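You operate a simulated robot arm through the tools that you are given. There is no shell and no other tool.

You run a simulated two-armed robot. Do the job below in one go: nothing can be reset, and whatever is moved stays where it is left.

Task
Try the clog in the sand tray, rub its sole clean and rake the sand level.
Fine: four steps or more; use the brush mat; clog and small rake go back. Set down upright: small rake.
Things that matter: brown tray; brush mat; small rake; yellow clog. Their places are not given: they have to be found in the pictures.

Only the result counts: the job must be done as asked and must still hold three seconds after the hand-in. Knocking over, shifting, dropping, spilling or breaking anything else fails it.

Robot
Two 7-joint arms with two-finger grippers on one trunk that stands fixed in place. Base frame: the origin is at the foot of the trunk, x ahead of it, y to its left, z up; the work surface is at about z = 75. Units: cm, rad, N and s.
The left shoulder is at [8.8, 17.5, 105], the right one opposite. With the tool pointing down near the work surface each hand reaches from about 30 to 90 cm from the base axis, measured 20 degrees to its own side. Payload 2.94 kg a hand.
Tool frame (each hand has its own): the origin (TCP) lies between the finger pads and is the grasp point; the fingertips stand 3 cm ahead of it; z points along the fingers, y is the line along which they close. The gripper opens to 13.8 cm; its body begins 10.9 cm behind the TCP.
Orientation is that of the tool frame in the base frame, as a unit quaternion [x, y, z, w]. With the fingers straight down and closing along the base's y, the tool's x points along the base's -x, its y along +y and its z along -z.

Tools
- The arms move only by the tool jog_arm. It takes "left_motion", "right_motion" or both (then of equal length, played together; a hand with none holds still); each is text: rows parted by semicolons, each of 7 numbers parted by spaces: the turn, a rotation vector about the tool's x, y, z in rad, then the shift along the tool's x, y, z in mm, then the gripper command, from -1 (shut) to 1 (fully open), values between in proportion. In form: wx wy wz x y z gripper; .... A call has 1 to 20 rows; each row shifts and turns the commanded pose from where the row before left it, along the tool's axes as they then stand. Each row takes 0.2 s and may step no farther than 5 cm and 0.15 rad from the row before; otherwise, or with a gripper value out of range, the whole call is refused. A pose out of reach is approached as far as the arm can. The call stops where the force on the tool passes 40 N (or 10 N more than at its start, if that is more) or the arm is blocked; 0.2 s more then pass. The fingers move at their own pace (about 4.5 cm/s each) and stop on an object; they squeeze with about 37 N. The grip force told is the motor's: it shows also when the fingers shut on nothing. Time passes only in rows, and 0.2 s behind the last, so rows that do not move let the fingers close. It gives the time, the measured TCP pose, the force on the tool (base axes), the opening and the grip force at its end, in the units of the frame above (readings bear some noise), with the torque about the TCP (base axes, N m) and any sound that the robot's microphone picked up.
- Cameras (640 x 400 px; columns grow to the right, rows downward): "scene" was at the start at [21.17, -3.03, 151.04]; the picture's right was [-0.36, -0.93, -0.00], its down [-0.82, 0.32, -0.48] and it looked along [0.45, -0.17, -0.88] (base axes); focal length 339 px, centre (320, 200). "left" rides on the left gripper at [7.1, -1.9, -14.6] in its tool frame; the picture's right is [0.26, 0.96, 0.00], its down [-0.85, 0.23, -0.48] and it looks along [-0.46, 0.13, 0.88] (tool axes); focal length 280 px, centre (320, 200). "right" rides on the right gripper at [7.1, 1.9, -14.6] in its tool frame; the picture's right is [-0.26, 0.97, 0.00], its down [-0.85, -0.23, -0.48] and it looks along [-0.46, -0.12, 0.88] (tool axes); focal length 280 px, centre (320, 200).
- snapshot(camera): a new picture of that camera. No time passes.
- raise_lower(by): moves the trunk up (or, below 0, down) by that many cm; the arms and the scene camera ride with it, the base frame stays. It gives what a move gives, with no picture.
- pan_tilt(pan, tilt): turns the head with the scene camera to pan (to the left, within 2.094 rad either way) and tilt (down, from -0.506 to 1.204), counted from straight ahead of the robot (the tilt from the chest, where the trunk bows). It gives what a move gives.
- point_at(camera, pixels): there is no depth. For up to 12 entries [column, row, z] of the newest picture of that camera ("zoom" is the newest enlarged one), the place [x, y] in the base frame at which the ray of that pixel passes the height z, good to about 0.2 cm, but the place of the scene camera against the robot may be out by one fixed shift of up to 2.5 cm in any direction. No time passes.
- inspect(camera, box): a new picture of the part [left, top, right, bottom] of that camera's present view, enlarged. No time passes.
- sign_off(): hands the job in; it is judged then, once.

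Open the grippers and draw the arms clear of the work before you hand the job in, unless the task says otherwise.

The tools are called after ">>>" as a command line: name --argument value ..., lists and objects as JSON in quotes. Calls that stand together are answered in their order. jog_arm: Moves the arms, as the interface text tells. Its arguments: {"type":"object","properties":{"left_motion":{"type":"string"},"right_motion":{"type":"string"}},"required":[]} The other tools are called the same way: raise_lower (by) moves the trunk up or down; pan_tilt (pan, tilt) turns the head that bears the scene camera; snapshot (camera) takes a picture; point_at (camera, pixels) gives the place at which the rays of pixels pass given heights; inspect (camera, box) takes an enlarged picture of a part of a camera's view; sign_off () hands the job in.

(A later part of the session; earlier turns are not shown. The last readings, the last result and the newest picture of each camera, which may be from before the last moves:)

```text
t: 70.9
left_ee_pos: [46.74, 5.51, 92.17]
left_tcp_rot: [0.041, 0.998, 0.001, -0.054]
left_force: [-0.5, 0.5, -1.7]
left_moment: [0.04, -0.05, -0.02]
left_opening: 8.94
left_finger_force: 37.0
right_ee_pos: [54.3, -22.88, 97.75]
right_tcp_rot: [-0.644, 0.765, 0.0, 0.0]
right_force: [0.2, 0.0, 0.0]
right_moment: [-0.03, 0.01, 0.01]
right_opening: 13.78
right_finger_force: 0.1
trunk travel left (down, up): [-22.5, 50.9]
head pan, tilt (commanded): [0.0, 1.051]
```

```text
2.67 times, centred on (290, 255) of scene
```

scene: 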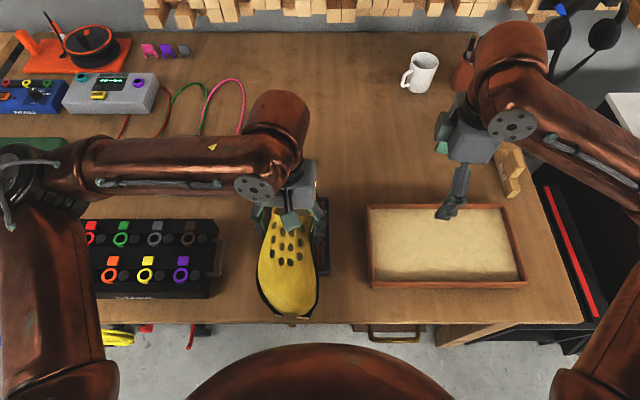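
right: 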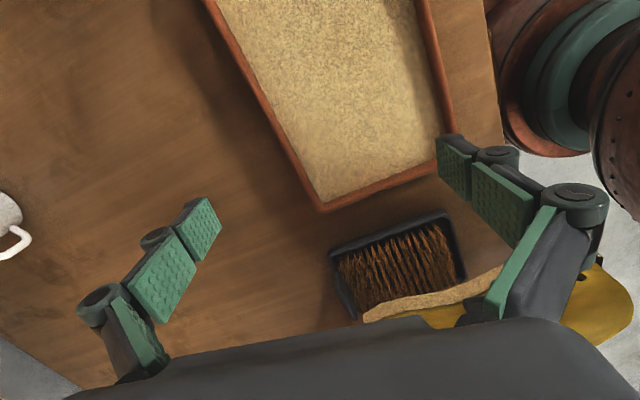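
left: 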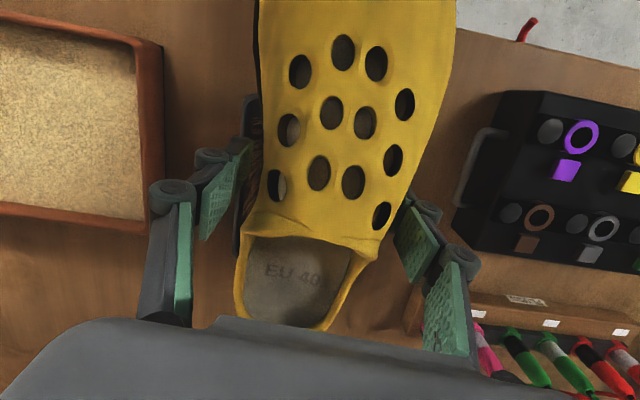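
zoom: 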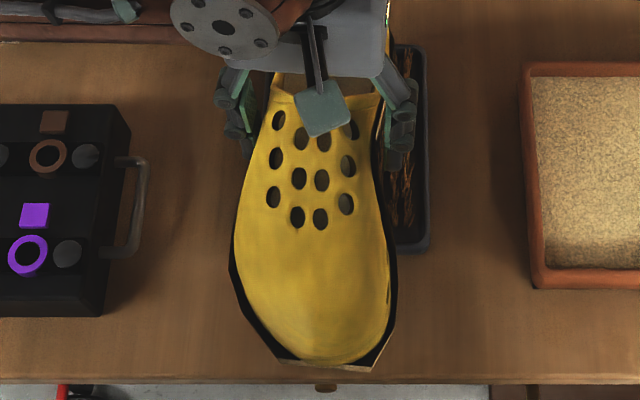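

The sand clings as a skirt round the sole's edge. I shift 7 mm to centre on the mat and lower 5 cm straight down, staying above the bristles.

>>> jog_arm --left_motion "0 0 0 -2.2 -7 20 -1; 0 0 0 -2.2 0 20 -1; 0 0 0 -1.1 0 10 -1; 0 0 0 0 0 0 -1"

>>> inspect --camera "right" --box '[320, 200, 520, 325]'

```text
t: 71.9
left_ee_pos: [46.5, 4.81, 87.19]
left_tcp_rot: [0.041, 0.998, 0.0, -0.054]
left_force: [0.2, 0.9, -1.9]
left_moment: [0.01, -0.06, 0.02]
left_opening: 8.91
left_finger_force: 36.4
right_ee_pos: [54.26, -23.05, 97.85]
right_tcp_rot: [-0.644, 0.765, 0.0, 0.0]
right_force: [-0.9, 0.5, 0.5]
right_moment: [0.0, -0.02, 0.02]
right_opening: 13.81
right_finger_force: 0.0
trunk travel left (down, up): [-22.5, 50.9]
head pan, tilt (commanded): [0.0, 1.051]
```

```text
3.20 times, centred on (420, 262) of right
```

zoom: 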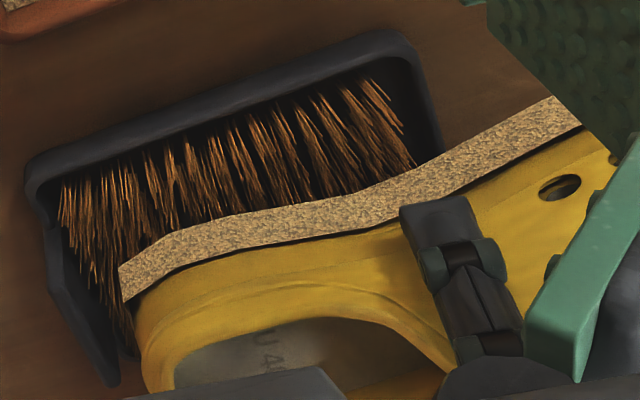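

Heel stays in front of the plate. I lower in small steps until the bristles answer.

>>> jog_arm --left_motion "0 0 0 -0.4 0 4 -1; 0 0 0 -0.3 0 3 -1; 0 0 0 0 0 0 -1"

```text
t: 72.7
left_ee_pos: [46.46, 4.9, 86.45]
left_tcp_rot: [0.042, 0.998, 0.0, -0.054]
left_force: [0.5, 0.2, -1.1]
left_moment: [-0.02, -0.08, 0.03]
left_opening: 8.93
left_finger_force: 37.7
right_ee_pos: [54.39, -22.97, 97.78]
right_tcp_rot: [-0.645, 0.764, -0.001, 0.0]
right_force: [0.2, 0.0, -1.2]
right_moment: [-0.01, -0.05, 0.03]
right_opening: 13.82
right_finger_force: 0.1
trunk travel left (down, up): [-22.5, 50.9]
head pan, tilt (commanded): [0.0, 1.051]
```

Still free; another 5 mm in 2.5 mm rows.

>>> jog_arm --left_motion "0 0 0 -0.3 0 2.5 -1; 0 0 0 -0.3 0 2.5 -1; 0 0 0 0 0 0 -1"

```text
t: 73.5
left_ee_pos: [46.65, 4.85, 85.91]
left_tcp_rot: [0.041, 0.998, 0.0, -0.054]
left_force: [0.0, 0.1, -0.7]
left_moment: [-0.03, -0.02, 0.0]
left_opening: 8.92
left_finger_force: 36.4
right_ee_pos: [54.25, -22.94, 97.73]
right_tcp_rot: [-0.645, 0.765, 0.0, 0.0]
right_force: [0.0, -0.1, 0.2]
right_moment: [0.03, -0.03, 0.0]
right_opening: 13.78
right_finger_force: 0.0
trunk travel left (down, up): [-22.5, 50.9]
head pan, tilt (commanded): [0.0, 1.051]
```

>>> jog_arm --left_motion "0 0 0 -0.3 0 2.5 -1; 0 0 0 -0.3 0 2.5 -1; 0 0 0 0 0 0 -1"

>>> inspect --camera "right" --box '[320, 200, 520, 325]'

```text
t: 74.3
left_ee_pos: [46.59, 4.94, 85.49]
left_tcp_rot: [0.04, 0.998, 0.0, -0.054]
left_force: [-0.1, 0.6, -2.0]
left_moment: [0.01, -0.04, 0.0]
left_opening: 8.92
left_finger_force: 36.9
right_ee_pos: [54.24, -22.92, 97.79]
right_tcp_rot: [-0.644, 0.765, 0.0, 0.001]
right_force: [-0.2, -0.5, 0.2]
right_moment: [0.02, -0.02, 0.03]
right_opening: 13.8
right_finger_force: 0.1
trunk travel left (down, up): [-22.5, 50.9]
head pan, tilt (commanded): [0.0, 1.051]
```

```text
3.20 times, centred on (420, 262) of right
```

zoom: 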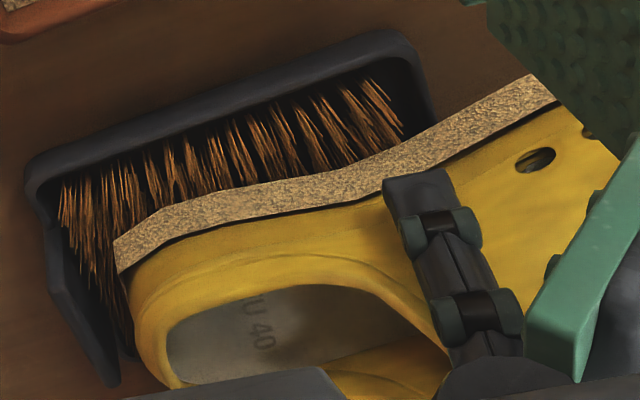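

No contact at sole z ≈ 80; I continue down carefully.

>>> jog_arm --left_motion "0 0 0 -0.3 0 2.5 -1; 0 0 0 -0.3 0 2.5 -1; 0 0 0 0 0 0 -1"

```text
t: 75.1
left_ee_pos: [46.54, 4.81, 85.18]
left_tcp_rot: [0.041, 0.998, -0.003, -0.051]
left_force: [0.6, 4.2, 27.7]
left_moment: [-1.03, 0.58, -0.07]
left_opening: 8.93
left_finger_force: 37.3
right_ee_pos: [54.14, -22.87, 97.96]
right_tcp_rot: [-0.645, 0.764, -0.001, 0.0]
right_force: [0.3, 0.2, 0.2]
right_moment: [0.0, -0.02, -0.01]
right_opening: 13.78
right_finger_force: 0.1
trunk travel left (down, up): [-22.5, 50.9]
head pan, tilt (commanded): [0.0, 1.051]
```

Bristles answer with 28 N at sole z ≈ 79.7. I ease off 1.5 mm and rub along x in 4.5 cm strokes.

>>> jog_arm --left_motion "0 0 0 0.2 0 -1.5 -1; 0 0 0 14.9 -1.2 1.6 -1; 0 0 0 14.9 -1.2 1.6 -1; 0 0 0 -14.9 1.2 -1.6 -1; 0 0 0 -14.9 1.2 -1.6 -1; 0 0 0 14.9 -1.2 1.6 -1; 0 0 0 14.9 -1.2 1.6 -1; 0 0 0 -14.9 1.2 -1.6 -1; 0 0 0 -14.9 1.2 -1.6 -1; 0 0 0 0 0 0 -1"

>>> inspect --camera "right" --box '[320, 200, 520, 325]'

>>> snapshot --camera "scene"

```text
t: 77.3
left_ee_pos: [46.38, 4.77, 85.19]
left_tcp_rot: [0.042, 0.998, -0.001, -0.054]
left_force: [-12.5, -0.7, 24.0]
left_moment: [-1.29, 1.23, -0.52]
left_opening: 8.93
left_finger_force: 36.5
right_ee_pos: [54.27, -22.93, 97.94]
right_tcp_rot: [-0.644, 0.765, -0.001, 0.001]
right_force: [0.5, -0.2, 0.4]
right_moment: [0.02, 0.01, 0.02]
right_opening: 13.8
right_finger_force: 0.1
trunk travel left (down, up): [-22.5, 50.9]
head pan, tilt (commanded): [0.0, 1.051]
```

```text
3.20 times, centred on (420, 262) of right
```

zoom: 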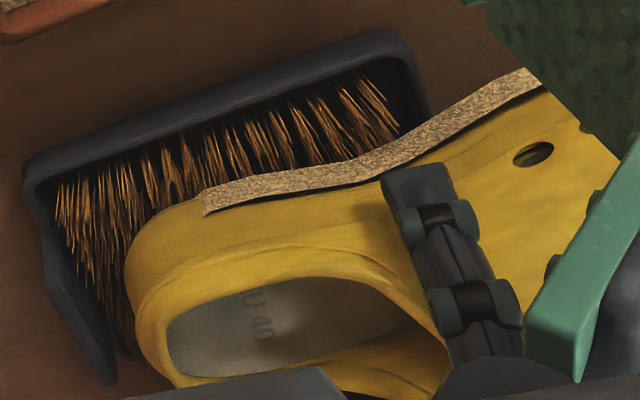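

```text
taken
```

scene: 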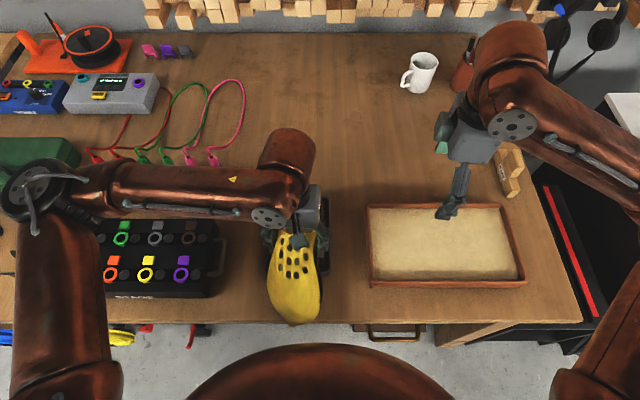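

The sand layer is shrinking (heel edge already clean, at zoom (205,200) it now begins). Force is a bit high (24 N), so I ease off 1 mm more and rub on.

>>> jog_arm --left_motion "0 0 0 0.1 0 -1.2 -1; 0 0 0 14.9 -1.2 1.6 -1; 0 0 0 14.9 -1.2 1.6 -1; 0 0 0 -14.9 1.2 -1.6 -1; 0 0 0 -14.9 1.2 -1.6 -1; 0 0 0 14.9 -1.2 1.6 -1; 0 0 0 14.9 -1.2 1.6 -1; 0 0 0 -14.9 1.2 -1.6 -1; 0 0 0 -14.9 1.2 -1.6 -1; 0 0 0 0 0 0 -1"

>>> inspect --camera "right" --box '[320, 200, 520, 325]'

>>> inspect --camera "scene" --box '[220, 180, 360, 330]'

```text
t: 79.5
left_ee_pos: [46.59, 4.84, 85.23]
left_tcp_rot: [0.041, 0.998, 0.0, -0.054]
left_force: [-1.9, -0.2, 2.4]
left_moment: [-0.18, 0.15, -0.03]
left_opening: 8.91
left_finger_force: 37.3
right_ee_pos: [54.28, -22.97, 97.74]
right_tcp_rot: [-0.644, 0.765, 0.0, 0.0]
right_force: [0.3, 0.6, 0.0]
right_moment: [-0.02, -0.01, -0.01]
right_opening: 13.81
right_finger_force: 0.2
trunk travel left (down, up): [-22.5, 50.9]
head pan, tilt (commanded): [0.0, 1.051]
```

```text
3.20 times, centred on (420, 262) of right
```

zoom: 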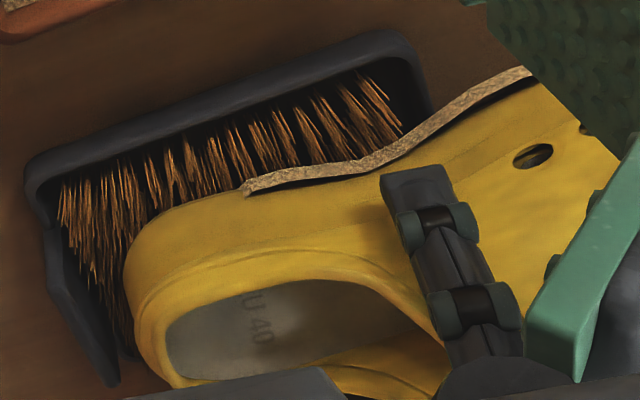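

```text
2.67 times, centred on (290, 255) of scene
```

zoom: 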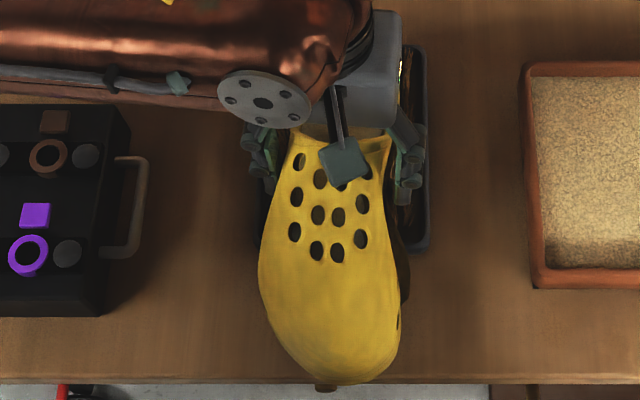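

The sand layer shrinks further. Contact is now light (≈4 N), so I add 0.5 mm and do more strokes.

>>> jog_arm --left_motion "0 0 0 0 0 0.5 -1; 0 0 0 14.9 -1.2 1.6 -1; 0 0 0 14.9 -1.2 1.6 -1; 0 0 0 -14.9 1.2 -1.6 -1; 0 0 0 -14.9 1.2 -1.6 -1; 0 0 0 14.9 -1.2 1.6 -1; 0 0 0 14.9 -1.2 1.6 -1; 0 0 0 -14.9 1.2 -1.6 -1; 0 0 0 -14.9 1.2 -1.6 -1; 0 0 0 0 0 0 -1"

>>> inspect --camera "right" --box '[320, 200, 520, 325]'

```text
t: 81.7
left_ee_pos: [46.46, 4.92, 85.26]
left_tcp_rot: [0.041, 0.998, 0.0, -0.055]
left_force: [-7.3, -0.6, 13.3]
left_moment: [-0.68, 0.68, -0.28]
left_opening: 8.93
left_finger_force: 36.5
right_ee_pos: [54.15, -23.02, 97.81]
right_tcp_rot: [-0.644, 0.765, -0.001, 0.0]
right_force: [0.7, -0.6, 1.5]
right_moment: [-0.01, 0.0, -0.01]
right_opening: 13.78
right_finger_force: 0.1
trunk travel left (down, up): [-22.5, 50.9]
head pan, tilt (commanded): [0.0, 1.051]
```

```text
3.20 times, centred on (420, 262) of right
```

zoom: 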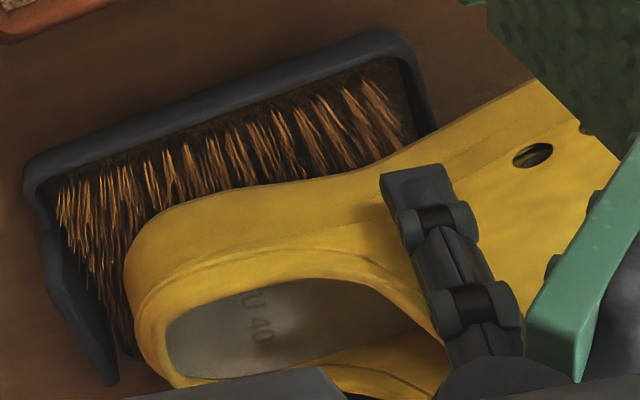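

The sand skirt is gone from view. I add a few more strokes for safety, then lift.

>>> jog_arm --left_motion "0 0 0 14.9 -1.2 1.6 -1; 0 0 0 14.9 -1.2 1.6 -1; 0 0 0 -14.9 1.2 -1.6 -1; 0 0 0 -14.9 1.2 -1.6 -1; 0 0 0 14.9 -1.2 1.6 -1; 0 0 0 14.9 -1.2 1.6 -1; 0 0 0 -14.9 1.2 -1.6 -1; 0 0 0 -14.9 1.2 -1.6 -1; 0 0 0 0 0 0 -1; 0 0 0 2 0 -20 -1; 0 0 0 3 0 -30 -1; 0 0 0 4 0 -40 -1; 0 0 0 4 0 -40 -1; 0 0 0 0 0 0 -1; 0 0 0 0 0 0 -1"

>>> snapshot --camera "right"

>>> inspect --camera "right" --box '[320, 200, 520, 325]'

>>> inspect --camera "scene" --box '[200, 150, 400, 350]'

```text
t: 84.9
left_ee_pos: [46.73, 4.99, 98.23]
left_tcp_rot: [0.04, 0.998, 0.001, -0.054]
left_force: [0.4, -0.1, -2.0]
left_moment: [-0.02, -0.04, 0.02]
left_opening: 8.92
left_finger_force: 36.7
right_ee_pos: [54.38, -23.06, 97.88]
right_tcp_rot: [-0.644, 0.765, 0.0, 0.0]
right_force: [0.4, -0.2, -0.7]
right_moment: [0.04, 0.0, -0.01]
right_opening: 13.82
right_finger_force: 0.1
trunk travel left (down, up): [-22.5, 50.9]
head pan, tilt (commanded): [0.0, 1.051]
```

```text
taken
```

right: 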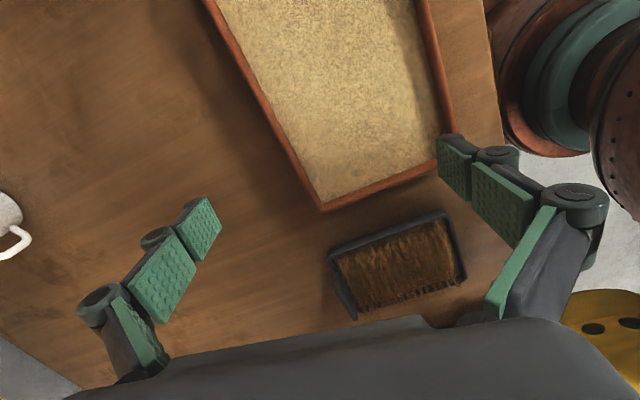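

```text
3.20 times, centred on (420, 262) of right
```

zoom: 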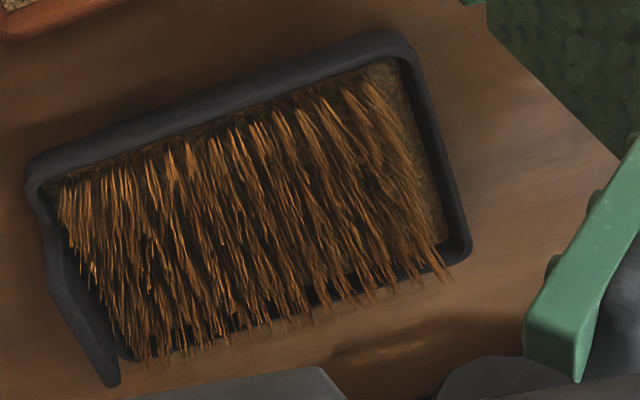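

```text
2.00 times, centred on (300, 250) of scene
```

zoom: 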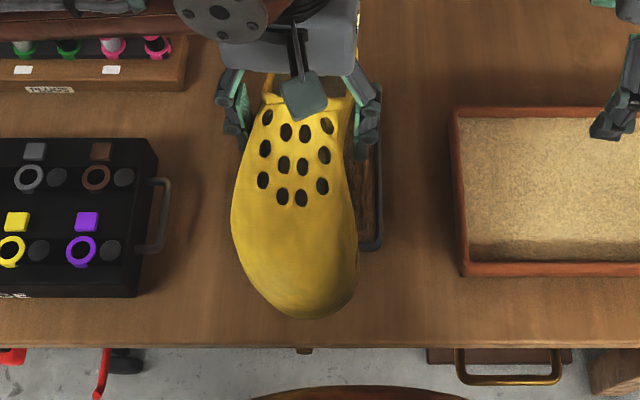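

Sole is clean and the sand lies in the mat, which hasn't moved. I carry the clog back above its original place (TCP 79.5, 17.0), keeping the pitch that keeps the sole level.

>>> jog_arm --left_motion "0 0 0 -39.4 18.2 -4.3 -1; 0 0 0 -39.4 18.2 -4.3 -1; 0 0 0 -39.4 18.2 -4.3 -1; 0 0 0 -39.4 18.2 -4.3 -1; 0 0 0 -39.4 18.2 -4.3 -1; 0 0 0 -39.4 18.2 -4.3 -1; 0 0 0 -39.4 18.2 -4.3 -1; 0 0 0 -39.4 18.2 -4.3 -1; 0 0 0 0 0 0 -1; 0 0 0 0 0 0 -1"

>>> snapshot --camera "left"

>>> snapshot --camera "scene"

```text
t: 87.1
left_ee_pos: [79.4, 16.71, 98.29]
left_tcp_rot: [0.041, 0.998, 0.001, -0.054]
left_force: [-0.2, -1.4, -1.6]
left_moment: [0.08, -0.06, -0.02]
left_opening: 8.91
left_finger_force: 36.7
right_ee_pos: [54.3, -23.13, 97.77]
right_tcp_rot: [-0.644, 0.765, 0.0, 0.0]
right_force: [-0.5, -0.1, 0.1]
right_moment: [0.04, -0.02, -0.02]
right_opening: 13.8
right_finger_force: 0.1
trunk travel left (down, up): [-22.5, 50.9]
head pan, tilt (commanded): [0.0, 1.051]
```

```text
taken
```

left: 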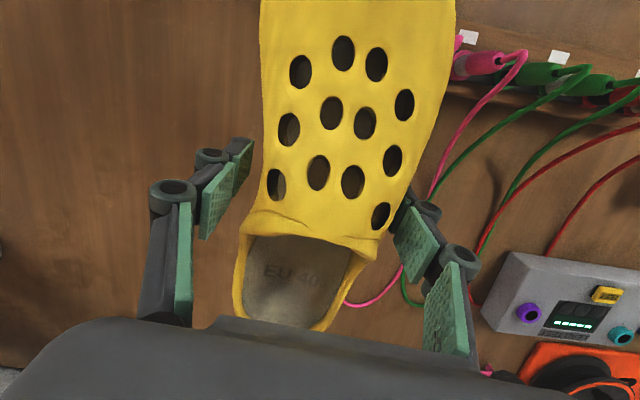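

```text
taken
```

scene: 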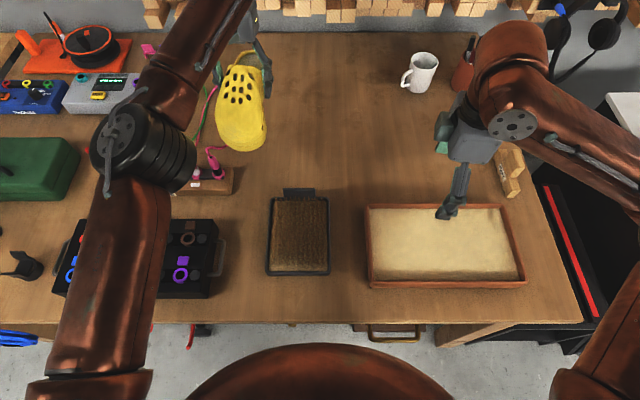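

I correct by 3 mm and lower straight down to about 2.5 cm above the table.

>>> jog_arm --left_motion "0 0 0 -3 2.7 0 -1; 0 0 0 -4.3 0 39.8 -1; 0 0 0 -4.3 0 39.8 -1; 0 0 0 -4.3 0 39.8 -1; 0 0 0 -3.2 0 29.8 -1; 0 0 0 0 0 0 -1; 0 0 0 0 0 0 -1"

>>> snapshot --camera "left"

>>> inspect --camera "scene" --box '[170, 60, 320, 210]'

```text
t: 88.7
left_ee_pos: [79.84, 16.94, 82.98]
left_tcp_rot: [0.041, 0.998, 0.001, -0.055]
left_force: [-0.3, -0.2, -1.5]
left_moment: [0.0, -0.04, -0.03]
left_opening: 8.89
left_finger_force: 36.9
right_ee_pos: [54.42, -23.08, 97.81]
right_tcp_rot: [-0.645, 0.764, 0.0, 0.0]
right_force: [0.8, 0.1, 0.0]
right_moment: [0.03, 0.02, 0.0]
right_opening: 13.79
right_finger_force: 0.0
trunk travel left (down, up): [-22.5, 50.9]
head pan, tilt (commanded): [0.0, 1.051]
```

```text
taken
```

left: 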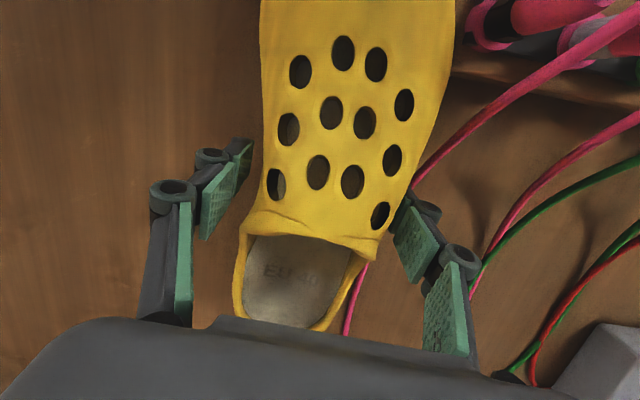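

```text
2.67 times, centred on (245, 135) of scene
```

zoom: 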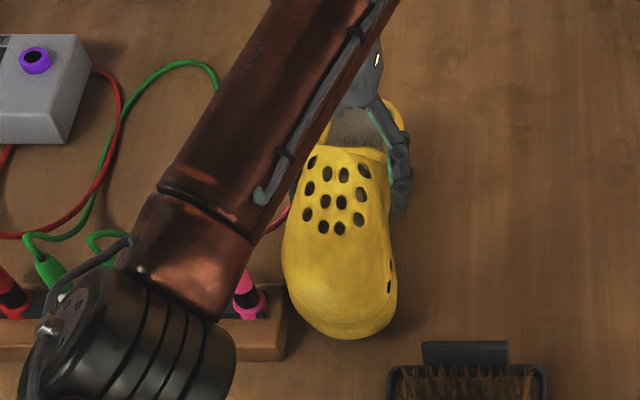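

Lined up. I lower the last 2.5 cm slowly until the table is felt.

>>> jog_arm --left_motion "0 0 0 -1 0 9.9 -1; 0 0 0 -0.8 0 7 -1; 0 0 0 -0.3 0 3 -1; 0 0 0 0 0 0 -1"

```text
t: 89.7
left_ee_pos: [79.75, 17.07, 81.16]
left_tcp_rot: [0.042, 0.998, 0.0, -0.053]
left_force: [1.6, 0.6, 3.4]
left_moment: [-0.16, 0.17, 0.05]
left_opening: 8.88
left_finger_force: 37.0
right_ee_pos: [54.32, -23.02, 97.85]
right_tcp_rot: [-0.644, 0.765, -0.001, 0.001]
right_force: [-0.5, -0.2, 0.2]
right_moment: [-0.02, -0.02, 0.01]
right_opening: 13.82
right_finger_force: 0.1
trunk travel left (down, up): [-22.5, 50.9]
head pan, tilt (commanded): [0.0, 1.051]
```

The table is touched (≈5 N). I lower 2 mm more to settle it flat, then open to 10.6 cm.

>>> jog_arm --left_motion "0 0 0 -0.2 0 2 -1; 0 0 0 0 0 0 -1; 0 0 0 0 0 0 0.4; 0 0 0 0 0 0 0.536; 0 0 0 0 0 0 0.536; 0 0 0 0 0 0 0.536"

>>> snapshot --camera "left"

>>> inspect --camera "scene" --box '[170, 60, 320, 210]'

```text
t: 91.1
left_ee_pos: [79.72, 16.95, 80.94]
left_tcp_rot: [0.041, 0.998, 0.001, -0.054]
left_force: [-0.2, 0.2, -0.6]
left_moment: [0.0, 0.03, -0.03]
left_opening: 10.61
left_finger_force: 0.1
right_ee_pos: [54.3, -22.93, 97.82]
right_tcp_rot: [-0.644, 0.765, 0.0, 0.0]
right_force: [-1.2, -0.5, -0.2]
right_moment: [-0.02, 0.02, 0.01]
right_opening: 13.82
right_finger_force: 0.2
trunk travel left (down, up): [-22.5, 50.9]
head pan, tilt (commanded): [0.0, 1.051]
```

```text
taken
```

left: 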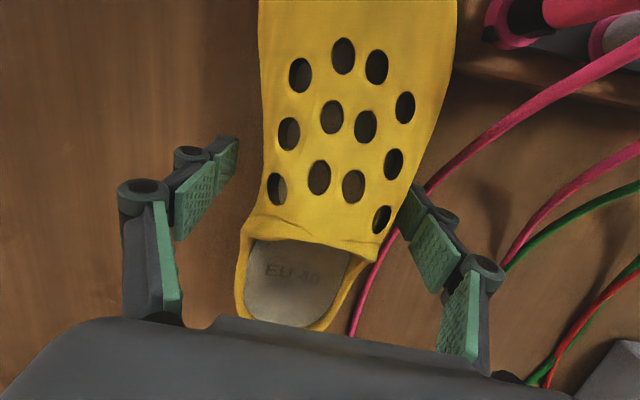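

```text
2.67 times, centred on (245, 135) of scene
```

zoom: 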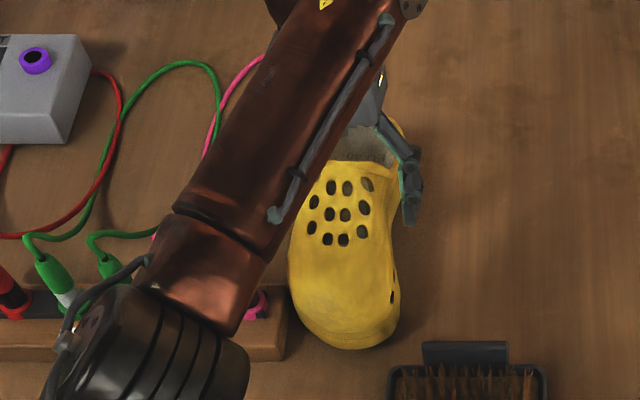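

The clog is released and standing. I raise the left hand straight up, undo the pitch, and compare the clog's place with the original.

>>> jog_arm --left_motion "0 0 0 1 0 -10 0.536; 0 0 0 3.2 0 -29.8 0.536; 0 0 0 4.3 0 -39.8 0.536; 0 0 0 4.3 0 -39.8 0.536; 0 0 0 4.3 0 -39.8 0.536; 0 0 0 4.3 0 -39.8 0.536; 0 0 0 4.3 0 -39.8 0.536; 0 0 0 2.4 0 -26 0.667; 0 -0.054 0 0 0 0 0.667; 0 -0.054 0 0 0 0 0.667; 0 0 0 10 0 0 0.667; 0 0 0 0 0 0 0.667; 0 0 0 0 0 0 0.667"

>>> snapshot --camera "left"

>>> pan_tilt --pan 0.1 --tilt 0.95

>>> snapshot --camera "scene"

```text
t: 93.9
left_ee_pos: [76.9, 17.88, 105.58]
left_tcp_rot: [0.041, 0.999, -0.002, 0.001]
left_force: [1.1, 0.4, 0.7]
left_moment: [0.02, 0.03, -0.02]
left_opening: 11.49
left_finger_force: 0.1
left hand out of reach, approached as far as the arm can: row 6, 7, 8
right_ee_pos: [54.34, -22.91, 97.8]
right_tcp_rot: [-0.644, 0.765, 0.0, -0.001]
right_force: [0.3, -0.4, -0.5]
right_moment: [-0.02, -0.01, -0.02]
right_opening: 13.81
right_finger_force: 0.0
trunk travel left (down, up): [-22.5, 50.9]
head pan, tilt (commanded): [0.0, 1.051]
```

```text
taken
```

left: 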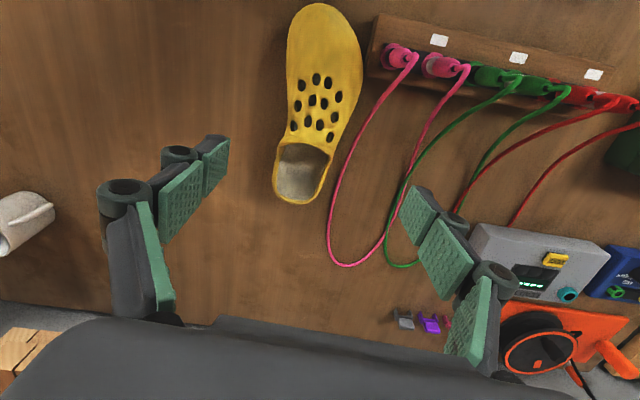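

```text
t: 94.5
left_ee_pos: [76.8, 17.84, 105.63]
left_tcp_rot: [0.041, 0.999, -0.002, 0.0]
left_force: [-0.3, 0.2, -0.3]
left_moment: [0.01, -0.04, 0.01]
left_opening: 11.52
left_finger_force: 0.1
right_ee_pos: [54.34, -22.95, 97.71]
right_tcp_rot: [-0.644, 0.765, 0.0, 0.0]
right_force: [-0.2, -0.2, -0.1]
right_moment: [0.01, 0.0, 0.01]
right_opening: 13.81
right_finger_force: 0.1
trunk travel left (down, up): [-22.5, 50.9]
head pan, tilt (commanded): [0.099, 0.949]
```

```text
taken
```

scene: 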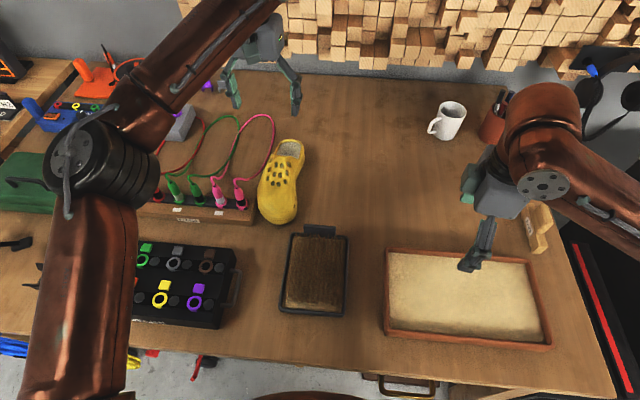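

In the same head pose as before, the clog shows toe at (279,222) and heel at (289,140), as at the start; mat and tray also unchanged. I verify with the same zoom as earlier.

>>> inspect --camera "scene" --box '[190, 100, 330, 240]'

>>> point_at --camera "left" --pixels '[[320, 4, 77], [297, 202, 80], [362, 60, 77], [282, 130, 80], [340, 130, 80]]'

>>> inspect --camera "scene" --box '[370, 220, 570, 360]'

```text
2.86 times, centred on (260, 170) of scene
```

zoom: 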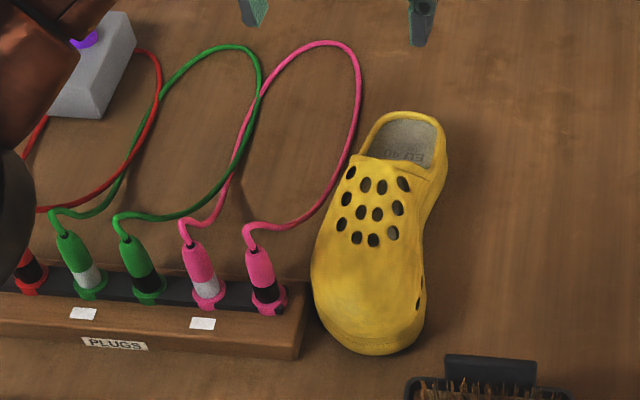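

```text
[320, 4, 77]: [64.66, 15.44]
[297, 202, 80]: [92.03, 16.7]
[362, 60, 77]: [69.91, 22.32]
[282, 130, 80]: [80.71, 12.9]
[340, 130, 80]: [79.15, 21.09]
```

```text
2.86 times, centred on (470, 290) of scene
```

zoom: 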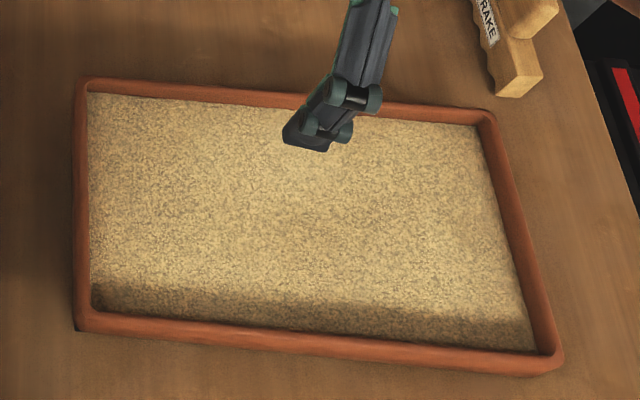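

The clog is back within a few millimetres. Now the rake: I turn the right hand straight again and move above it at (70.5,−49.1), with the fingers narrowed to about 5 cm.

>>> jog_arm --right_motion "0 0 0.14 0 0 0 1; 0 0 0.14 0 0 0 1; 0 0 0.14 0 0 0 1; 0 0 0.14 0 0 0 1; 0 0 0.14 0 0 0 1; 0 0 0.14 0 0 0 1; 0 0 0.14 0 0 0 1; 0 0 0.14 0 0 0 1; 0 0 0.14 0 0 0 1; 0 0 0.14 0 0 0 1; 0 0 0 -23.1 -37.3 0 1; 0 0 0 -23.1 -37.3 0 1; 0 0 0 -23.1 -37.3 0 1; 0 0 0 -23.1 -37.3 0 0.5; 0 0 0 -23.1 -37.3 0 0; 0 0 0 -23.1 -37.3 0 -0.275; 0 0 0 -23.1 -37.3 0 -0.275; 0 0 0 0 0 0 -0.275; 0 0 0 0 0 0 -0.275"

>>> snapshot --camera "right"

```text
t: 98.5
left_ee_pos: [76.99, 17.75, 105.64]
left_tcp_rot: [0.041, 0.999, -0.002, 0.0]
left_force: [0.1, 0.2, 0.1]
left_moment: [-0.02, 0.01, 0.0]
left_opening: 11.48
left_finger_force: 0.1
right_ee_pos: [70.78, -49.09, 97.68]
right_tcp_rot: [0.0, 1.0, 0.0, -0.001]
right_force: [0.2, -0.3, 0.8]
right_moment: [-0.02, -0.03, 0.0]
right_opening: 4.98
right_finger_force: 0.0
trunk travel left (down, up): [-22.5, 50.9]
head pan, tilt (commanded): [0.099, 0.949]
```

```text
taken
```

right: 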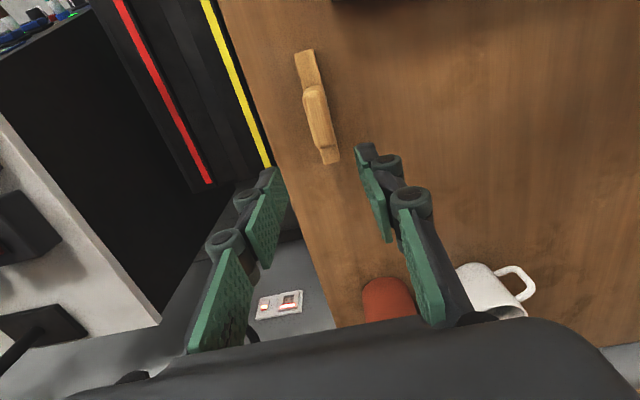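

The rake is visible at (315,105). I zoom in to confirm the grip's place and width.

>>> inspect --camera "right" --box '[270, 40, 370, 180]'

>>> point_at --camera "right" --pixels '[[305, 92, 82], [323, 87, 82], [317, 147, 82], [333, 141, 82], [295, 52, 75], [313, 49, 75], [322, 164, 79], [340, 158, 79], [311, 80, 79]]'

```text
2.86 times, centred on (320, 110) of right
```

zoom: 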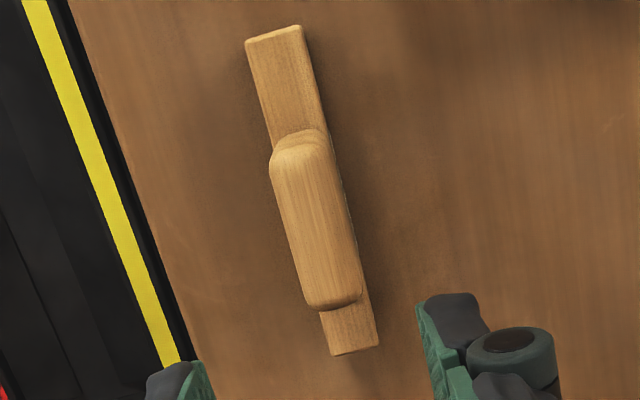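

```text
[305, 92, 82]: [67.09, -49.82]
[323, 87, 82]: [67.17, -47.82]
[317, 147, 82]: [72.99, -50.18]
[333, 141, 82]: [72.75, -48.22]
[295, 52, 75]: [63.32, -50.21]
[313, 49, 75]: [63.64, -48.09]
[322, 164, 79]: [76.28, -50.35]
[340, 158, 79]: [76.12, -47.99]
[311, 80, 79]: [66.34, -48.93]
```

Rake centre is (70.0,−49.05). I shift 8 mm and lower to TCP z ≈ 82.4, so the tips embrace just the grip above the bar.

>>> jog_arm --right_motion "0 0 0 7.8 0 0 -0.275; 0 0 0 0 0 40 -0.275; 0 0 0 0 0 40 -0.275; 0 0 0 0 0 35 -0.275; 0 0 0 0 0 25 -0.275; 0 0 0 0 0 12 -0.275; 0 0 0 0 0 0 -0.275; 0 0 0 0 0 0 -0.275"

>>> snapshot --camera "right"

>>> pan_tilt --pan -0.6 --tilt 0.9

>>> inspect --camera "scene" --box '[280, 80, 440, 240]'

```text
t: 100.3
left_ee_pos: [76.99, 17.75, 105.6]
left_tcp_rot: [0.041, 0.999, -0.002, -0.001]
left_force: [-1.1, 0.9, 0.3]
left_moment: [0.01, 0.0, 0.02]
left_opening: 11.52
left_finger_force: 0.1
right_ee_pos: [69.92, -48.95, 82.39]
right_tcp_rot: [-0.001, 1.0, 0.0, -0.001]
right_force: [0.6, -0.5, -0.2]
right_moment: [-0.01, -0.01, -0.01]
right_opening: 5.0
right_finger_force: 0.2
trunk travel left (down, up): [-22.5, 50.9]
head pan, tilt (commanded): [0.099, 0.949]
```

```text
taken
```

right: 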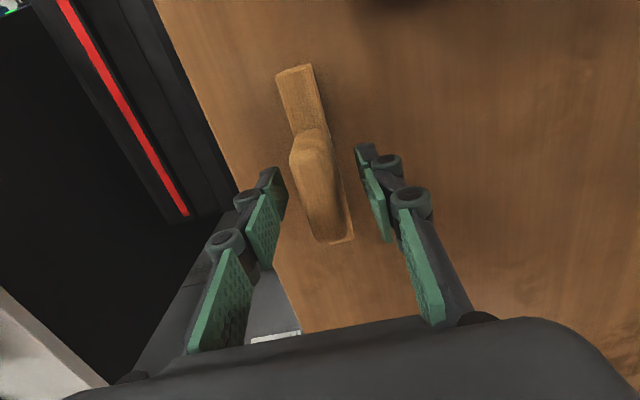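

```text
t: 101.4
left_ee_pos: [76.83, 17.81, 105.62]
left_tcp_rot: [0.041, 0.999, -0.001, -0.001]
left_force: [0.9, -0.1, 0.6]
left_moment: [0.02, -0.02, -0.02]
left_opening: 11.52
left_finger_force: 0.0
right_ee_pos: [69.9, -49.04, 82.61]
right_tcp_rot: [0.0, 1.0, 0.001, -0.001]
right_force: [-0.1, 0.1, 0.3]
right_moment: [-0.03, 0.01, -0.01]
right_opening: 5.02
right_finger_force: 0.0
trunk travel left (down, up): [-22.5, 50.9]
head pan, tilt (commanded): [-0.6, 0.901]
```

```text
2.50 times, centred on (360, 160) of scene
```

zoom: 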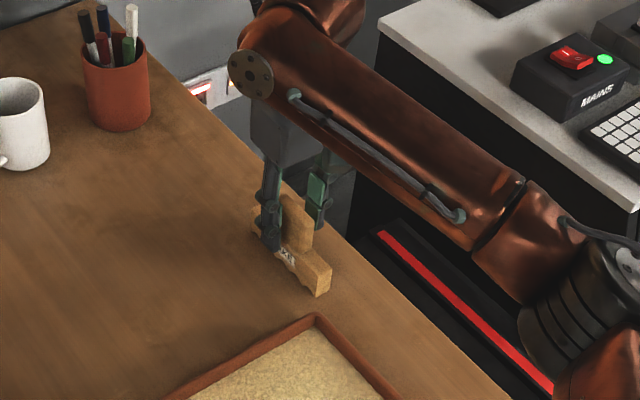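

The fingers straddle the grip freely. I close them.

>>> jog_arm --right_motion "0 0 0 0 0 0 -1; 0 0 0 0 0 0 -1; 0 0 0 0 0 0 -1; 0 0 0 0 0 0 -1; 0 0 0 0 0 0 -1"

>>> snapshot --camera "right"

```text
t: 102.6
left_ee_pos: [76.79, 17.8, 105.69]
left_tcp_rot: [0.041, 0.999, -0.002, 0.001]
left_force: [1.3, 1.0, 0.4]
left_moment: [0.03, 0.03, -0.01]
left_opening: 11.53
left_finger_force: 0.0
right_ee_pos: [69.83, -49.09, 82.48]
right_tcp_rot: [0.0, 1.0, 0.0, 0.001]
right_force: [0.0, -0.6, 0.4]
right_moment: [0.0, 0.0, -0.03]
right_opening: 2.1
right_finger_force: 36.5
trunk travel left (down, up): [-22.5, 50.9]
head pan, tilt (commanded): [-0.6, 0.901]
```

```text
taken
```

right: 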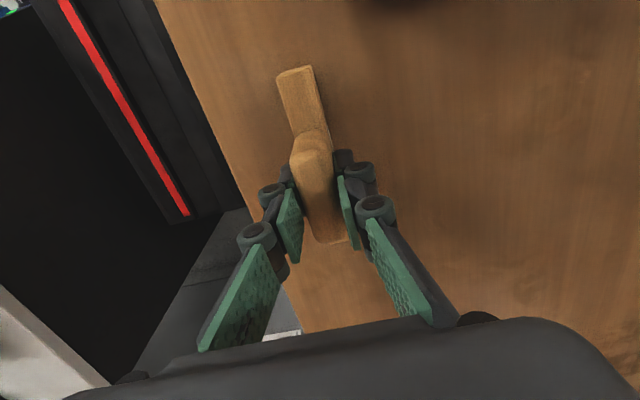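

The rake's grip is held at 2.1 cm (bar bottom 7.5 cm below the TCP). I lift it 10 cm and carry it over the tray's right end at (52,−41).

>>> jog_arm --right_motion "0 0 0 0 0 -10 -1; 0 0 0 0 0 -30 -1; 0 0 0 0 0 -40 -1; 0 0 0 0 0 -20 -1; 0 0 0 36 16 0 -1; 0 0 0 36 16 0 -1; 0 0 0 36 16 0 -1; 0 0 0 36 16 0 -1; 0 0 0 34 16 0 -1; 0 0 0 0 0 0 -1; 0 0 0 0 0 0 -1"

>>> snapshot --camera "right"

>>> snapshot --camera "scene"

```text
t: 105.0
left_ee_pos: [76.84, 17.84, 105.7]
left_tcp_rot: [0.041, 0.999, -0.002, 0.0]
left_force: [0.2, -0.8, 0.4]
left_moment: [-0.02, -0.03, 0.0]
left_opening: 11.52
left_finger_force: 0.0
right_ee_pos: [51.94, -41.11, 92.58]
right_tcp_rot: [0.001, 1.0, 0.0, 0.0]
right_force: [0.5, 0.7, -1.3]
right_moment: [0.0, 0.0, 0.02]
right_opening: 2.11
right_finger_force: 36.8
trunk travel left (down, up): [-22.5, 50.9]
head pan, tilt (commanded): [-0.6, 0.901]
```

```text
taken
```

right: 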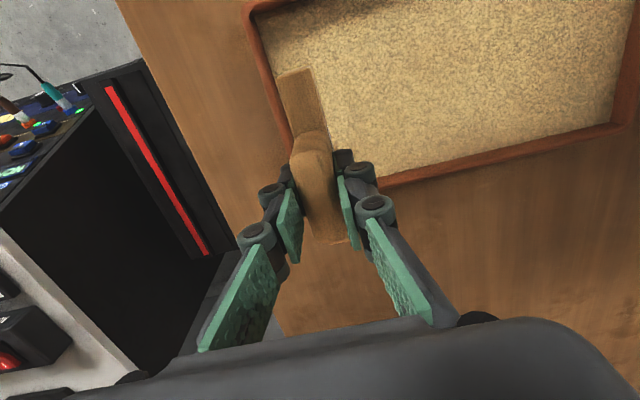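

```text
taken
```

scene: 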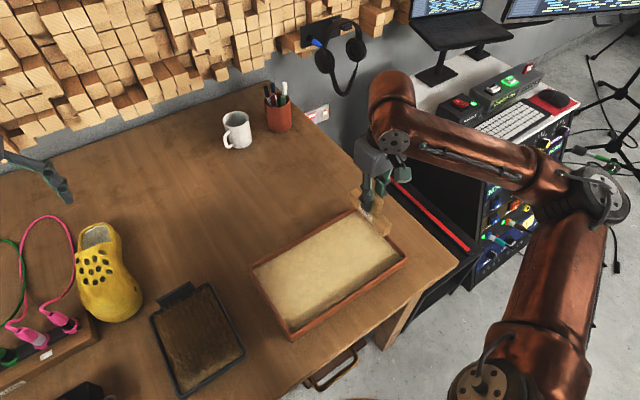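

I measure the tray's inner walls in this view: far wall along (385,180)–(620,125), right wall near (262,45).

>>> inspect --camera "right" --box '[220, 0, 420, 125]'

>>> inspect --camera "right" --box '[360, 90, 560, 215]'

```text
3.20 times, centred on (320, 62) of right
```

zoom: 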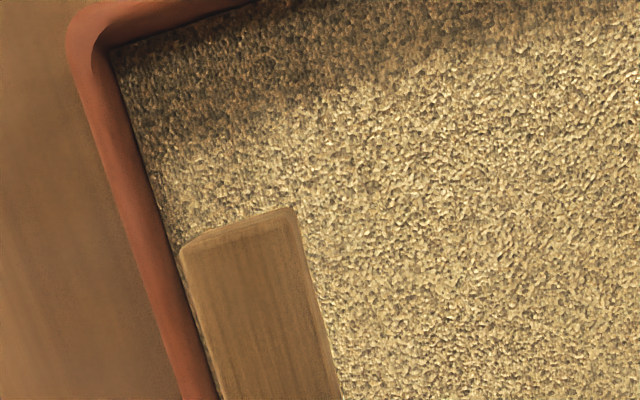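

```text
3.20 times, centred on (460, 152) of right
```

zoom: 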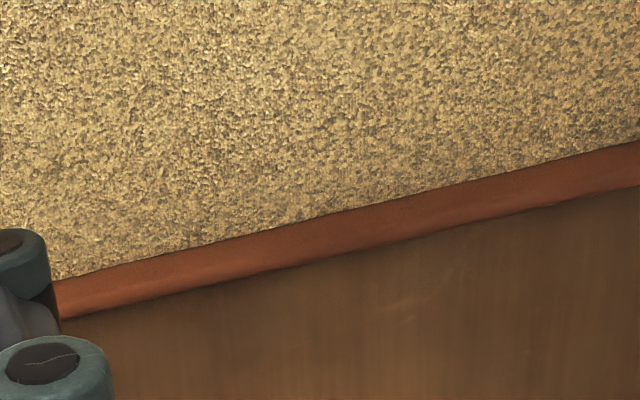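

I convert these wall edges to base coordinates for rim (78.5) and sand (76.8) heights.

>>> point_at --camera "right" --pixels '[[253.75, 15.1, 78.5], [253.75, 15.1, 76.8], [276.2, 90.1, 78.5], [276.2, 90.1, 76.8], [453.75, 159.8, 78.5], [453.75, 159.8, 76.8], [547.5, 136.4, 78.5], [453.75, 171.4, 78.5], [301, 6, 78.5], [243, 10, 78.5]]'

```text
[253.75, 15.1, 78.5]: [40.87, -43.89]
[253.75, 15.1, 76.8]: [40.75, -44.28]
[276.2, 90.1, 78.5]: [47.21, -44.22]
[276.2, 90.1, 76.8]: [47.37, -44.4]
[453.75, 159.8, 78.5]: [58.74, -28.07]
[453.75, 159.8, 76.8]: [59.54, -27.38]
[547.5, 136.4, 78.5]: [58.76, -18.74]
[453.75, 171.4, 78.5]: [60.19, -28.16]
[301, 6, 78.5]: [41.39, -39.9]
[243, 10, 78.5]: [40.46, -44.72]
```

Inside of the tray: x ≈ 41.4–58.8, y ≈ −44 to −12. With the 12.7 cm bar, TCP x 48.4 and 52.0 cover it. I lower at y ≈ −41.8 to just above the sand.

>>> jog_arm --right_motion "0 0 0 0 -6 25 -1; 0 0 0 0 0 30 -1; 0 0 0 0 0 15 -1; 0 0 0 0 0 5 -1; 0 0 0 0 0 0 -1"

>>> inspect --camera "scene" --box '[240, 150, 440, 350]'

```text
t: 106.2
left_ee_pos: [76.71, 17.8, 105.77]
left_tcp_rot: [0.041, 0.999, -0.002, 0.0]
left_force: [0.3, -0.3, 0.3]
left_moment: [-0.01, -0.01, 0.0]
left_opening: 11.51
left_finger_force: 0.0
right_ee_pos: [51.95, -41.57, 85.09]
right_tcp_rot: [0.0, 1.0, -0.001, 0.0]
right_force: [-0.4, 0.1, -1.0]
right_moment: [-0.01, 0.01, 0.03]
right_opening: 2.08
right_finger_force: 37.1
trunk travel left (down, up): [-22.5, 50.9]
head pan, tilt (commanded): [-0.6, 0.901]
```

```text
2.00 times, centred on (340, 250) of scene
```

zoom: 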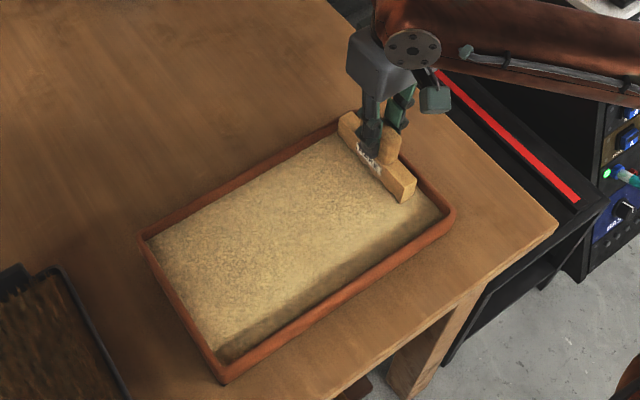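

The rake hangs inside the tray at its right end. I lower in 3 mm rows to feel the sand.

>>> jog_arm --right_motion "0 0 0 0 0 3 -1; 0 0 0 0 0 3 -1; 0 0 0 0 0 0 -1"

```text
t: 107.0
left_ee_pos: [76.71, 17.77, 105.67]
left_tcp_rot: [0.041, 0.999, -0.003, -0.001]
left_force: [0.8, 0.2, 0.8]
left_moment: [0.0, -0.01, 0.02]
left_opening: 11.52
left_finger_force: 0.0
right_ee_pos: [51.98, -41.67, 84.51]
right_tcp_rot: [0.0, 1.0, -0.001, 0.0]
right_force: [0.3, -0.1, -0.9]
right_moment: [0.0, -0.02, 0.0]
right_opening: 2.1
right_finger_force: 36.6
trunk travel left (down, up): [-22.5, 50.9]
head pan, tilt (commanded): [-0.6, 0.901]
```

>>> jog_arm --right_motion "0 0 0 0 0 2 -1; 0 0 0 0 0 2 -1; 0 0 0 0 0 0 -1"

```text
t: 107.8
left_ee_pos: [76.76, 17.77, 105.75]
left_tcp_rot: [0.04, 0.999, -0.002, 0.0]
left_force: [-0.1, -0.6, -0.1]
left_moment: [-0.05, 0.02, -0.02]
left_opening: 11.51
left_finger_force: 0.0
right_ee_pos: [51.98, -41.67, 83.97]
right_tcp_rot: [0.0, 1.0, 0.0, 0.0]
right_force: [-0.3, 0.1, -0.5]
right_moment: [-0.04, 0.05, 0.01]
right_opening: 2.11
right_finger_force: 37.0
trunk travel left (down, up): [-22.5, 50.9]
head pan, tilt (commanded): [-0.6, 0.901]
```

Still no clear contact at bar bottom ≈ 76.5; I keep lowering by 4 mm at a time.

>>> jog_arm --right_motion "0 0 0 0 0 2 -1; 0 0 0 0 0 2 -1; 0 0 0 0 0 0 -1"

>>> inspect --camera "scene" --box '[300, 160, 440, 300]'

>>> snapshot --camera "right"

```text
t: 108.6
left_ee_pos: [76.68, 17.89, 105.87]
left_tcp_rot: [0.041, 0.999, -0.002, 0.001]
left_force: [-0.4, -0.7, 0.8]
left_moment: [-0.04, -0.03, 0.01]
left_opening: 11.49
left_finger_force: 0.1
right_ee_pos: [52.01, -41.74, 84.07]
right_tcp_rot: [0.0, 1.0, -0.002, 0.003]
right_force: [-0.4, -2.8, 28.1]
right_moment: [-0.18, 0.61, 0.05]
right_opening: 2.12
right_finger_force: 37.2
trunk travel left (down, up): [-22.5, 50.9]
head pan, tilt (commanded): [-0.6, 0.901]
```

```text
2.86 times, centred on (370, 230) of scene
```

zoom: 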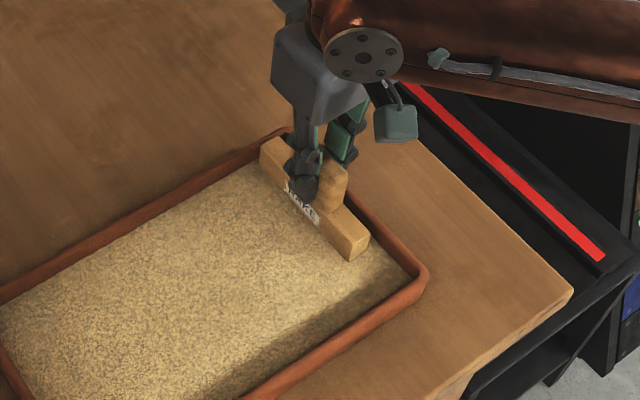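

```text
taken
```

right: 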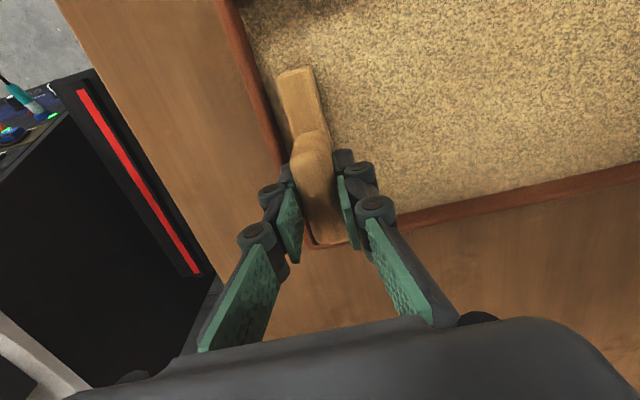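

Sand contact (28 N, bar bottom ≈ 76.5). I ease off about 2.8 mm and drag the rake left along y for the first half of the stroke.

>>> jog_arm --right_motion "0 0 0 0 0 -2.8 -1; 0 0 0 0 10 0 -1; 0 0 0 0 15 0 -1; 0 0 0 0 15 0 -1; 0 0 0 0 15 0 -1; 0 0 0 0 15 0 -1; 0 0 0 0 15 0 -1; 0 0 0 0 15 0 -1; 0 0 0 0 15 0 -1; 0 0 0 0 0 0 -1"

>>> inspect --camera "scene" --box '[240, 150, 440, 350]'

>>> snapshot --camera "right"

```text
t: 110.8
left_ee_pos: [76.76, 17.93, 105.79]
left_tcp_rot: [0.041, 0.999, -0.002, 0.0]
left_force: [1.1, 0.0, -0.3]
left_moment: [-0.02, -0.02, -0.01]
left_opening: 11.53
left_finger_force: 0.0
right_ee_pos: [51.82, -30.02, 84.06]
right_tcp_rot: [0.0, 1.0, 0.001, 0.001]
right_force: [0.7, -5.9, 20.7]
right_moment: [-0.27, 0.15, -0.04]
right_opening: 2.09
right_finger_force: 37.1
trunk travel left (down, up): [-22.5, 50.9]
head pan, tilt (commanded): [-0.6, 0.901]
```

```text
2.00 times, centred on (340, 250) of scene
```

zoom: 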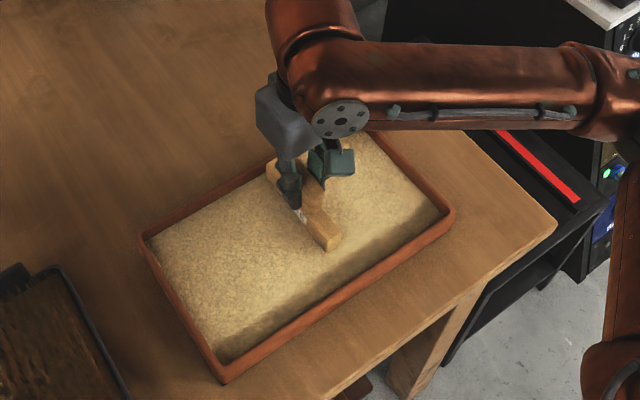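

```text
taken
```

right: 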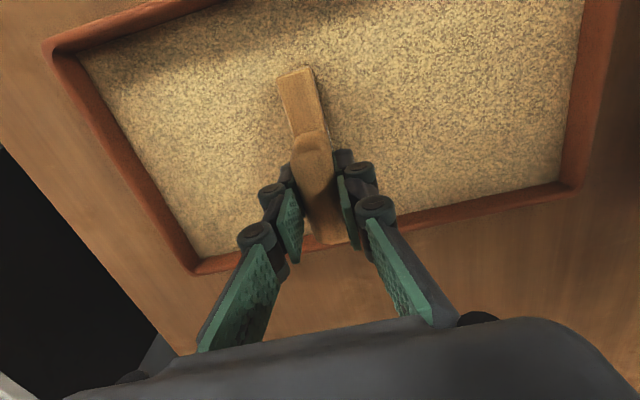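

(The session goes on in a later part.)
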